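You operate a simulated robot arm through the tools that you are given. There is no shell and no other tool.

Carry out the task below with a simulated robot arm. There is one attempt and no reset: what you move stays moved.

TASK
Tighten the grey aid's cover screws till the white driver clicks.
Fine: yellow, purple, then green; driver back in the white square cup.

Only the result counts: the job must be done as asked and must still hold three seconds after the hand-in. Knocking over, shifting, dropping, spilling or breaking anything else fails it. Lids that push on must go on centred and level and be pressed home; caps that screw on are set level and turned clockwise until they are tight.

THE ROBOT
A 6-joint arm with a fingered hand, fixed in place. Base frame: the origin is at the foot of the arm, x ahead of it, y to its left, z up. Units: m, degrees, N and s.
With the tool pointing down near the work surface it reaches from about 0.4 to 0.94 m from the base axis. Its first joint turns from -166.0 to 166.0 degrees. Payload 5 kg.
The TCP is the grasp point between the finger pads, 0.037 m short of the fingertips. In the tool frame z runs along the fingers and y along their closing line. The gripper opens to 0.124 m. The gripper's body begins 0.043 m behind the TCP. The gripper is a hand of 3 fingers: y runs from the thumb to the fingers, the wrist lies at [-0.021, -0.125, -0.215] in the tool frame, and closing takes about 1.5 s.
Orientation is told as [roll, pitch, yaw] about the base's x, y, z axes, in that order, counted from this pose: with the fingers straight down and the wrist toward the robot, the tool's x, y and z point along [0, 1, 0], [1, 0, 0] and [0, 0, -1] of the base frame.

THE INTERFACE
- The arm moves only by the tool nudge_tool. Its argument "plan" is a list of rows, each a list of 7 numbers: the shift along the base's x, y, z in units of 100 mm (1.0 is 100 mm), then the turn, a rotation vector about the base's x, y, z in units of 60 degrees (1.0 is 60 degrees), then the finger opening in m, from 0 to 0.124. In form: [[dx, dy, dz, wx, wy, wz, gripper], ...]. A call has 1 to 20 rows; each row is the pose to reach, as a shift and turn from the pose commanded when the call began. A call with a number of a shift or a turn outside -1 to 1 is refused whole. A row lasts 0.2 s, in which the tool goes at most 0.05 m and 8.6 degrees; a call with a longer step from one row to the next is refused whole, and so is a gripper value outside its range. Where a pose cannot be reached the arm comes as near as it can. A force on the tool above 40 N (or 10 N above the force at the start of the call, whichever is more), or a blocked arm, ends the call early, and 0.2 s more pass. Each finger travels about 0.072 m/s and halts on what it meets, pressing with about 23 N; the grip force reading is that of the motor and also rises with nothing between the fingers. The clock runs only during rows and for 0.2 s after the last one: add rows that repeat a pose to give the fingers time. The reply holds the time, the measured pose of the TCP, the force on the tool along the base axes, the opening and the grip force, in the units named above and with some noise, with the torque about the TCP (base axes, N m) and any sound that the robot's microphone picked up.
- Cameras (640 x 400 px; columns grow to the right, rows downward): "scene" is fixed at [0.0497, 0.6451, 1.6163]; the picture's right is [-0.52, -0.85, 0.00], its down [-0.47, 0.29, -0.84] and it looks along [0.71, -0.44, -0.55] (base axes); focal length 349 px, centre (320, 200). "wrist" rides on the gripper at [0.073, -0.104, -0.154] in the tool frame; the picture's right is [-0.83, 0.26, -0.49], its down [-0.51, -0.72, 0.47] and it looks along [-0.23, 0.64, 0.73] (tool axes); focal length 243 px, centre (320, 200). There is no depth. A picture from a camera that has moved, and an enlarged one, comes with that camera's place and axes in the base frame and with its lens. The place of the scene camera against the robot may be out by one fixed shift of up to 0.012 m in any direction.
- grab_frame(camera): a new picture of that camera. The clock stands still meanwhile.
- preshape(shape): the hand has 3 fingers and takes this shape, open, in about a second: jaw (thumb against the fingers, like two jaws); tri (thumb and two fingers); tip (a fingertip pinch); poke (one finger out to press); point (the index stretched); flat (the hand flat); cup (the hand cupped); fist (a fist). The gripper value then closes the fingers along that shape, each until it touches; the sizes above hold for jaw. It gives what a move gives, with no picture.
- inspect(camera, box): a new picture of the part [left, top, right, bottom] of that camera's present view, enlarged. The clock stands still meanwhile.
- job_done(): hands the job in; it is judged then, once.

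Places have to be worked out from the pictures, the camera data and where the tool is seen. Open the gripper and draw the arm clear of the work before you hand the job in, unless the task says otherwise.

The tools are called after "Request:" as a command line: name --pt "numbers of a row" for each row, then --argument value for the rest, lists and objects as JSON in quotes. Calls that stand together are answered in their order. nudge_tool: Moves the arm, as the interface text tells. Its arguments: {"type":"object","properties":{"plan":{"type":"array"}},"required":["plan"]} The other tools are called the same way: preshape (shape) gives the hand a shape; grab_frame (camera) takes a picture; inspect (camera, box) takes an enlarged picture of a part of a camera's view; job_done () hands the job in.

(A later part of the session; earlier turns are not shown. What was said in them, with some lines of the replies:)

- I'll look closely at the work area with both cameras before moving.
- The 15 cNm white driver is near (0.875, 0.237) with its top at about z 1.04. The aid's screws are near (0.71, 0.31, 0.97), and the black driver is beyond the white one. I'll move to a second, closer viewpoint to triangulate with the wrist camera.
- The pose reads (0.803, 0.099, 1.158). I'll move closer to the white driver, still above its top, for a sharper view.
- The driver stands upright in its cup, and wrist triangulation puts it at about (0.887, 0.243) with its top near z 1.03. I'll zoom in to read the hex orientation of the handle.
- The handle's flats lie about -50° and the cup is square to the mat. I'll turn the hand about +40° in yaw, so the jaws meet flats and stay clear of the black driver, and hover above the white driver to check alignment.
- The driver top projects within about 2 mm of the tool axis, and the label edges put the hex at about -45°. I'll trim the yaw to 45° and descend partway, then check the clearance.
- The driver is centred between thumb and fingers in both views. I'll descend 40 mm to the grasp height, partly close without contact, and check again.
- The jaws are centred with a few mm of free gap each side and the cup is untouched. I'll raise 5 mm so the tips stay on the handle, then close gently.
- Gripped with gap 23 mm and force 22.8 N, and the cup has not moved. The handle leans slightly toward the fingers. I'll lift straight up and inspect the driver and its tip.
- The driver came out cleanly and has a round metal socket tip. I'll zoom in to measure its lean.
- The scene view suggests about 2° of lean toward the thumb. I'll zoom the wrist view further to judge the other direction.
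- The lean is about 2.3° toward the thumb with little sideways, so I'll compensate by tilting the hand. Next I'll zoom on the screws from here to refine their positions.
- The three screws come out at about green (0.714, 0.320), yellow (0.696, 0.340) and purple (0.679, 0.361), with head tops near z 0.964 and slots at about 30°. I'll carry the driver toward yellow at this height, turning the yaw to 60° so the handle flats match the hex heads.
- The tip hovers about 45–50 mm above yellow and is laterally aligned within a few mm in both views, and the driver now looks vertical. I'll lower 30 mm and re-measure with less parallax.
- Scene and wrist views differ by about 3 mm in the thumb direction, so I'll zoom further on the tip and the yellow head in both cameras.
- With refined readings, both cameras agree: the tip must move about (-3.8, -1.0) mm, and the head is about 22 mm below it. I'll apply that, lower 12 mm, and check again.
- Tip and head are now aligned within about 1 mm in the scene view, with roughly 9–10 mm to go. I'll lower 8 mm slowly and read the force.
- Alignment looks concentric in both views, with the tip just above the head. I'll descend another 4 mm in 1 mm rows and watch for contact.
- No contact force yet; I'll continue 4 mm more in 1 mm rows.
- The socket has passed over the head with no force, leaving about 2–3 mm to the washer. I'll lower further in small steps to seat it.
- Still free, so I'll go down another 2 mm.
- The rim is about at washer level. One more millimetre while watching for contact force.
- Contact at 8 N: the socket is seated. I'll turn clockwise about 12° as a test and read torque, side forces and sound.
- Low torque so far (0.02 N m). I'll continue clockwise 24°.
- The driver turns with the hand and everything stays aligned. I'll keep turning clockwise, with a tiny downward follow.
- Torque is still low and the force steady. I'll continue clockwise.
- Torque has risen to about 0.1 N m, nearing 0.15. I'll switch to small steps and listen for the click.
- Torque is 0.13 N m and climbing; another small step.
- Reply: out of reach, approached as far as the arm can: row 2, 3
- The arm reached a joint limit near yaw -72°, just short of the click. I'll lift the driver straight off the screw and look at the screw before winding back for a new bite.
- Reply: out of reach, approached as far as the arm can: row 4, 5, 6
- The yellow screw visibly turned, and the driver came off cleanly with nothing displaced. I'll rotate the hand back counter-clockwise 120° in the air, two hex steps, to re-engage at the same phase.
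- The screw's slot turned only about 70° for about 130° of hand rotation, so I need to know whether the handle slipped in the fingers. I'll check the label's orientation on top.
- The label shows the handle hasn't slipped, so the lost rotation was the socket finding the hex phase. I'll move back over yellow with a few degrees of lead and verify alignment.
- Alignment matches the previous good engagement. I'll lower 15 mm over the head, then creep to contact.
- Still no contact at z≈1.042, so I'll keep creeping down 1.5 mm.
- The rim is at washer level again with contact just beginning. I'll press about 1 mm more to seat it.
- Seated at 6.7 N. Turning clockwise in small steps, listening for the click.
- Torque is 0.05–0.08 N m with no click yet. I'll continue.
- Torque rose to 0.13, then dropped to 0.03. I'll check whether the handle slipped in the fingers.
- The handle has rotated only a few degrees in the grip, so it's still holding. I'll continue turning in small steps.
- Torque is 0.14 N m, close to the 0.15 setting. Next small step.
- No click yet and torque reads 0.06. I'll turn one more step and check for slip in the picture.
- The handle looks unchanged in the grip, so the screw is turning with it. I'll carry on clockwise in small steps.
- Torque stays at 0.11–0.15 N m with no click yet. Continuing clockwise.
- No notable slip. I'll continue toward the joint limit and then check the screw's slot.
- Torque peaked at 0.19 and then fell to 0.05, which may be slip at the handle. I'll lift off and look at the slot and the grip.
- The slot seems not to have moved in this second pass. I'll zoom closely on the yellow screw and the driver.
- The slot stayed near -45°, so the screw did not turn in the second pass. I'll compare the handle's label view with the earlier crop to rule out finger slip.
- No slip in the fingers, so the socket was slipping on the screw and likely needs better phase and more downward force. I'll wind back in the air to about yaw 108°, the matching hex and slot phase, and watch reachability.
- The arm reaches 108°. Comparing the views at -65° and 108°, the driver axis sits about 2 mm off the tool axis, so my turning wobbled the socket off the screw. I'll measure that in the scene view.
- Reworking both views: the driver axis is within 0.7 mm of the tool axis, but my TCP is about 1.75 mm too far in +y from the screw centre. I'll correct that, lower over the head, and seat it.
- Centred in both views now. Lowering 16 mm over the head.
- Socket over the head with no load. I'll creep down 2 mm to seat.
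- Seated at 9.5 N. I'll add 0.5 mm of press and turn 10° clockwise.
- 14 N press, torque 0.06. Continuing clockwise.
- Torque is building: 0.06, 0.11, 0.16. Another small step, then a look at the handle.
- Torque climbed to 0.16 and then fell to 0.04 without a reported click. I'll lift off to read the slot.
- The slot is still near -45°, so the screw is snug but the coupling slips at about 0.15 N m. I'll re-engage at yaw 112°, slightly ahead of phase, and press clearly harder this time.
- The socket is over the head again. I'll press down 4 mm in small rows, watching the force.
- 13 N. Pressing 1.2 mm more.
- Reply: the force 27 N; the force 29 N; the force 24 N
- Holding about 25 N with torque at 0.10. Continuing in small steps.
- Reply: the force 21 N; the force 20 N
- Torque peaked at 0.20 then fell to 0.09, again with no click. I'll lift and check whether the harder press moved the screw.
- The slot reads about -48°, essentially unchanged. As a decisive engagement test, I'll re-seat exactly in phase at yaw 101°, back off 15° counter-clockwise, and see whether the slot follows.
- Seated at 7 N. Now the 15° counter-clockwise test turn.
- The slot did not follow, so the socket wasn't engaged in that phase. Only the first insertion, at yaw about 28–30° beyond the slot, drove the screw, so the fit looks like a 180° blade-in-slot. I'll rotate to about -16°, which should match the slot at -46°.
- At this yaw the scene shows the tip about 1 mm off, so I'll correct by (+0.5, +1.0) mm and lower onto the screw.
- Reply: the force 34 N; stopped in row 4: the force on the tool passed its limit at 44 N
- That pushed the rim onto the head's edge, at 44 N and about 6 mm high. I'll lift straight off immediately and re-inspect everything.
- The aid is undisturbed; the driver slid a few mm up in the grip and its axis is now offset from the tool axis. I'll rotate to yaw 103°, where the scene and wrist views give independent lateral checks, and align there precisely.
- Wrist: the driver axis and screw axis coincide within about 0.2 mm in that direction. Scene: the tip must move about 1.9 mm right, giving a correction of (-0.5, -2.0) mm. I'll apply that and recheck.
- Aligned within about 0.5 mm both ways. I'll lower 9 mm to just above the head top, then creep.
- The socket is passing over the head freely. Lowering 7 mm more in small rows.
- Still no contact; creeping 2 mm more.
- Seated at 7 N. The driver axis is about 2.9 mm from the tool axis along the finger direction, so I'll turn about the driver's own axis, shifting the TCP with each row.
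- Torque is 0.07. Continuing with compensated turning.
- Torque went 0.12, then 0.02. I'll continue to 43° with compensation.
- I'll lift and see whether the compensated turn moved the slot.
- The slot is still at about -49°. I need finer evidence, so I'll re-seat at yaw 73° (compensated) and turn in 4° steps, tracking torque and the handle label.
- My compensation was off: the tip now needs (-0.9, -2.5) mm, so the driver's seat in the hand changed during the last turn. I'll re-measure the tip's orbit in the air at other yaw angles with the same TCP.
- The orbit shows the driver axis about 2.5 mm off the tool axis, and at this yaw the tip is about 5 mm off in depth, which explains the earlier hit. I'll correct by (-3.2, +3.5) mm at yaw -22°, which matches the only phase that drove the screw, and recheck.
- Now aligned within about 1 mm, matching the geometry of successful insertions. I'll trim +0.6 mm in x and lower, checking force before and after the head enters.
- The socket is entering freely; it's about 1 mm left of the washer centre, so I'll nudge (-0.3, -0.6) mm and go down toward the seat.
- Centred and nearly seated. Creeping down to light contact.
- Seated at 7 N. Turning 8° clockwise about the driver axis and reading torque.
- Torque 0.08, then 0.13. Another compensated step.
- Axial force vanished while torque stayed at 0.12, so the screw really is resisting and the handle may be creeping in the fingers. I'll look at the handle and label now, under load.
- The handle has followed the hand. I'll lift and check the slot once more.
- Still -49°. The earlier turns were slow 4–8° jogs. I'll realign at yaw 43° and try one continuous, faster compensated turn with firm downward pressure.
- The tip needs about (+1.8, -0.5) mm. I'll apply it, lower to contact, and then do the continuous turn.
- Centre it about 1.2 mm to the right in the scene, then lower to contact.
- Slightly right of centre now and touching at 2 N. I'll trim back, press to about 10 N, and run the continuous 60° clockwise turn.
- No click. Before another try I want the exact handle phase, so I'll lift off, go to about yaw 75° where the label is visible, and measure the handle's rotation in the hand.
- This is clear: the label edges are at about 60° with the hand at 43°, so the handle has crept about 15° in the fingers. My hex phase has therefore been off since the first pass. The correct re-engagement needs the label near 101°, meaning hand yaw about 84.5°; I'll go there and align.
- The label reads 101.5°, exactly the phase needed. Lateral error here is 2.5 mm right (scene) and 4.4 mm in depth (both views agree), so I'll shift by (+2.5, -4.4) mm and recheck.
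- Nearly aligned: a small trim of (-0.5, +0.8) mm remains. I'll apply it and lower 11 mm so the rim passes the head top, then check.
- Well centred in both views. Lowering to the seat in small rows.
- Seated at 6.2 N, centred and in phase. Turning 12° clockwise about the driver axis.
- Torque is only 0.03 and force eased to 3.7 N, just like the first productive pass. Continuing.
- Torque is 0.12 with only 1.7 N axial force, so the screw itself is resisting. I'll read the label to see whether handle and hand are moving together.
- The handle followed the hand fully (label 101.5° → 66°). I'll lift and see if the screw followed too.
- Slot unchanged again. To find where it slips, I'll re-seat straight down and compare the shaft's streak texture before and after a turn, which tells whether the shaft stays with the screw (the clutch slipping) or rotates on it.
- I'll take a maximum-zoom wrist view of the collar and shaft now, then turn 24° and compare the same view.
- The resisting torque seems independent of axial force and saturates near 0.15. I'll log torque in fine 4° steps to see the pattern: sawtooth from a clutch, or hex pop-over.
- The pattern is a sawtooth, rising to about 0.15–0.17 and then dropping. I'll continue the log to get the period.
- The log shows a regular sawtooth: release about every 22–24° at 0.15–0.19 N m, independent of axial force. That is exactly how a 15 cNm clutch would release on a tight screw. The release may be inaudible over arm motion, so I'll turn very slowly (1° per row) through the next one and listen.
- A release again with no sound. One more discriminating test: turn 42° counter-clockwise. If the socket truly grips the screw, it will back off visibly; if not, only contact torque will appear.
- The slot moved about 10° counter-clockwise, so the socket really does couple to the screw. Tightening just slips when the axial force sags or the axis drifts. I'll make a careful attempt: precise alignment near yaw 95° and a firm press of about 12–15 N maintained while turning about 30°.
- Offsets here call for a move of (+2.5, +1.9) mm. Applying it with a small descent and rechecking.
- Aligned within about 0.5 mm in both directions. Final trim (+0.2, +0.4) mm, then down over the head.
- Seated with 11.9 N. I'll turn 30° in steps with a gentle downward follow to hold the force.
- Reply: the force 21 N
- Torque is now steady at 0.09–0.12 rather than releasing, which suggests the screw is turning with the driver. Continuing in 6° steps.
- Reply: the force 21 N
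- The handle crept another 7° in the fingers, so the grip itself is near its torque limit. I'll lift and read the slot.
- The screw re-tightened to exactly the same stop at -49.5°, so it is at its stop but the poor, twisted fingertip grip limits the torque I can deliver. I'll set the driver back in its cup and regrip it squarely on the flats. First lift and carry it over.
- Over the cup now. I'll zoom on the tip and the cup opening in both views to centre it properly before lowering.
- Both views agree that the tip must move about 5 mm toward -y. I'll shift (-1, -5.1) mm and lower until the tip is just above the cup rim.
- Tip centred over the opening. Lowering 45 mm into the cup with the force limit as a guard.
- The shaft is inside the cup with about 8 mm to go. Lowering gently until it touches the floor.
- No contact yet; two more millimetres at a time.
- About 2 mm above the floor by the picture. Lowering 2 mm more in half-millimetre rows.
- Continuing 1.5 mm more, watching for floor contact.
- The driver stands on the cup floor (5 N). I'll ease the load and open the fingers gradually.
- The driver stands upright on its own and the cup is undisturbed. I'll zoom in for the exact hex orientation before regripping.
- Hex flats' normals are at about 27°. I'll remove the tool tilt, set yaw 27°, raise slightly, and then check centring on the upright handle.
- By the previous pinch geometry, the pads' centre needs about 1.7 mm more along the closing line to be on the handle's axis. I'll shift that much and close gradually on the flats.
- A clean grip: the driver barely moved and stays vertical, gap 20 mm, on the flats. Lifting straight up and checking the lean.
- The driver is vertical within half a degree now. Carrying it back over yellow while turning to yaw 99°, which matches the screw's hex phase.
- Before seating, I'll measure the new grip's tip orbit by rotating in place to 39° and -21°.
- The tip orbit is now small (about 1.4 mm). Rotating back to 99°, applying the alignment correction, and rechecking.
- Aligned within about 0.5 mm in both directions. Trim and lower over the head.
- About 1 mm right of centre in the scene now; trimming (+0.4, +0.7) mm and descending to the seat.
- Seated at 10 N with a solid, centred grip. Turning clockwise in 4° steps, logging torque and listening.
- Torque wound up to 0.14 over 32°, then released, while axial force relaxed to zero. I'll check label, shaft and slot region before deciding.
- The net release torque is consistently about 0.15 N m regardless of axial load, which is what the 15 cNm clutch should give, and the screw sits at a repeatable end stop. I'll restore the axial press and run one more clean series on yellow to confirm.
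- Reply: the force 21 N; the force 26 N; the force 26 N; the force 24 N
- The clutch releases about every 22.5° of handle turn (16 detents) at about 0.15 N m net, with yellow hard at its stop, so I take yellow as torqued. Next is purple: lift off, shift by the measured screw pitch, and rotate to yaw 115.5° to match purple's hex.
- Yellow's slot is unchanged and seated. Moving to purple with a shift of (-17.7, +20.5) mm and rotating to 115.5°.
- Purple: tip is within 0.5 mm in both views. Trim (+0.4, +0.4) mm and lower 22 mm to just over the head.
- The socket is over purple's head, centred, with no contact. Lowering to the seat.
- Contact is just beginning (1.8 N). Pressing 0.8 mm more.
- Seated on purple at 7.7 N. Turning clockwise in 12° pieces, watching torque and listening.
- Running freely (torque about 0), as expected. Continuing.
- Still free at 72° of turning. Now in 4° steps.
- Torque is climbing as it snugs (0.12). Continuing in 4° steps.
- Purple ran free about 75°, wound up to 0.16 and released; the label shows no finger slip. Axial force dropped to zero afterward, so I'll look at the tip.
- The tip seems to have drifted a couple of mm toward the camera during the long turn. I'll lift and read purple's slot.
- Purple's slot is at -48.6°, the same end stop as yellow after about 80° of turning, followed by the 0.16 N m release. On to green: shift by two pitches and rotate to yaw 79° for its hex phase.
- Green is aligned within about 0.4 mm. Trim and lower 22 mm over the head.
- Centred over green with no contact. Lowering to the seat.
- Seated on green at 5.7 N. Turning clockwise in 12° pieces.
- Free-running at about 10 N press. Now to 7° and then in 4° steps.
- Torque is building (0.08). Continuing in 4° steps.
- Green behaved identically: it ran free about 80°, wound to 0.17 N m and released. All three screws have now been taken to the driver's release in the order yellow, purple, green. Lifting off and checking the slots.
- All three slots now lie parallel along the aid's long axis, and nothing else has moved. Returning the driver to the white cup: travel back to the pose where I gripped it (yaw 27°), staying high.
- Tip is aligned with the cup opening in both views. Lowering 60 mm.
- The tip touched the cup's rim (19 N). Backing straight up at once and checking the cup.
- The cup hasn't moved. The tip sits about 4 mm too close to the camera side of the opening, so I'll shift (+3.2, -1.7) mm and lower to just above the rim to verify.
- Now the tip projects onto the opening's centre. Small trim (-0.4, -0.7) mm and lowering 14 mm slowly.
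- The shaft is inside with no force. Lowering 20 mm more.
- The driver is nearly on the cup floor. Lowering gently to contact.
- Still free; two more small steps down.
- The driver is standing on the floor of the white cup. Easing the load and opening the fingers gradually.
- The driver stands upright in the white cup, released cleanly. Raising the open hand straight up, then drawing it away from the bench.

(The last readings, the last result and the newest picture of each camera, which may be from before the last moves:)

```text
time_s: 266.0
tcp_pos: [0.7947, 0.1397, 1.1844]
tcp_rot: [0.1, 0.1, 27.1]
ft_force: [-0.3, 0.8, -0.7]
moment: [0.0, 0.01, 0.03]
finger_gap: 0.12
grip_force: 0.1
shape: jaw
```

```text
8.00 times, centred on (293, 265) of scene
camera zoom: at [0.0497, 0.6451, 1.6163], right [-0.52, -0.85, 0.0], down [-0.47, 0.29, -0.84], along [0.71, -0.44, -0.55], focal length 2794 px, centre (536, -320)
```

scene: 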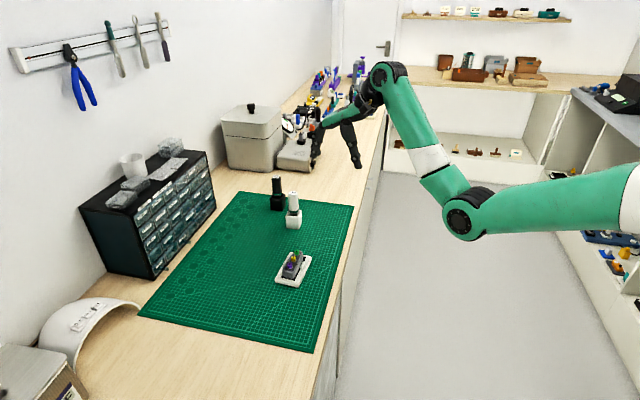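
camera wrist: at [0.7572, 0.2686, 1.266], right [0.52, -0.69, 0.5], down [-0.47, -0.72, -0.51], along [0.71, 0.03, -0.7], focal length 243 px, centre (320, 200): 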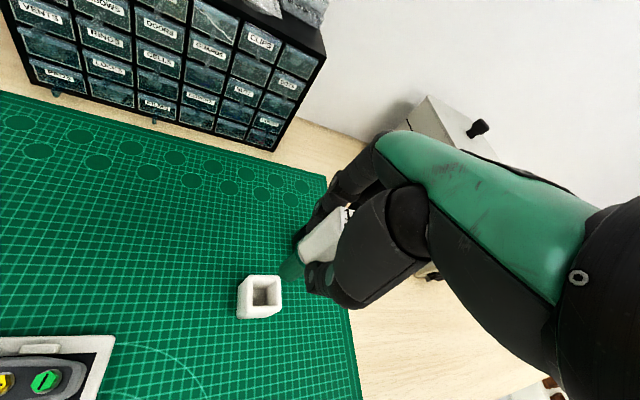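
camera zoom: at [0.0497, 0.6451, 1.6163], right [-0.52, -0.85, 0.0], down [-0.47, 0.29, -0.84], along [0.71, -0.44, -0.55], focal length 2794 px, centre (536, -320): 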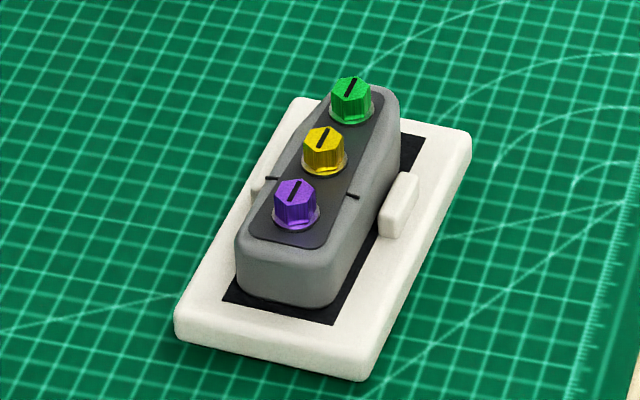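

All three heads now sit about 2 mm lower than at the start, at equal height with parallel slots. I'll compare the cup against the same crop I took at the start.

Request:
inspect --camera "scene" --box '[275, 185, 310, 235]'

```text
8.00 times, centred on (292, 210) of scene
camera zoom: at [0.0497, 0.6451, 1.6163], right [-0.52, -0.85, 0.0], down [-0.47, 0.29, -0.84], along [0.71, -0.44, -0.55], focal length 2794 px, centre (540, 120)
```

zoom: 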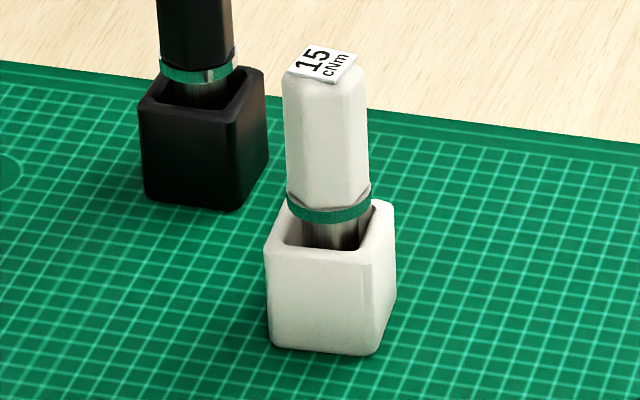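

The driver is upright in its white cup, the black driver and the aid's holder are where they started, and the arm is clear with the gripper open. All three screws are driven to their end stop in the order yellow, purple, green, each to the driver's 0.15 N m release. The microphone never reported an audible click, so the releases are judged from torque. Handing in.

Request:
job_done

```text
The job is handed in.
```

I tightened all three cover screws in the order yellow, purple, green and put the white driver back upright in the white square cup. The microphone never reported a click, though. I judged each screw from the torque readings, so I can't be certain the click you asked for registered.

- **Screws:** Each screw turned about 80° and stopped at the same angle. All three heads now sit about 2 mm lower and level with each other. At the stop, torque rose to about 0.15 N m, the white driver's 15 cNm setting, then suddenly released. I took that release as the click.
- **Yellow took many tries:** The driver's alignment and grip kept drifting between attempts. I put it back in its cup once to regrip it. I also backed yellow off about 10° as a test, then retightened it to the same stop before starting purple.
- **Contact forces:** The driver's rim pressed the top of the yellow screw at up to 44 N on one failed attempt. While returning the driver, its tip touched the cup's rim at about 19 N.
- **Everything else:** The white cup may have shifted by about 1 mm. The holder, the aid and the black driver look where they started. The arm is clear of the bench with the fingers open.
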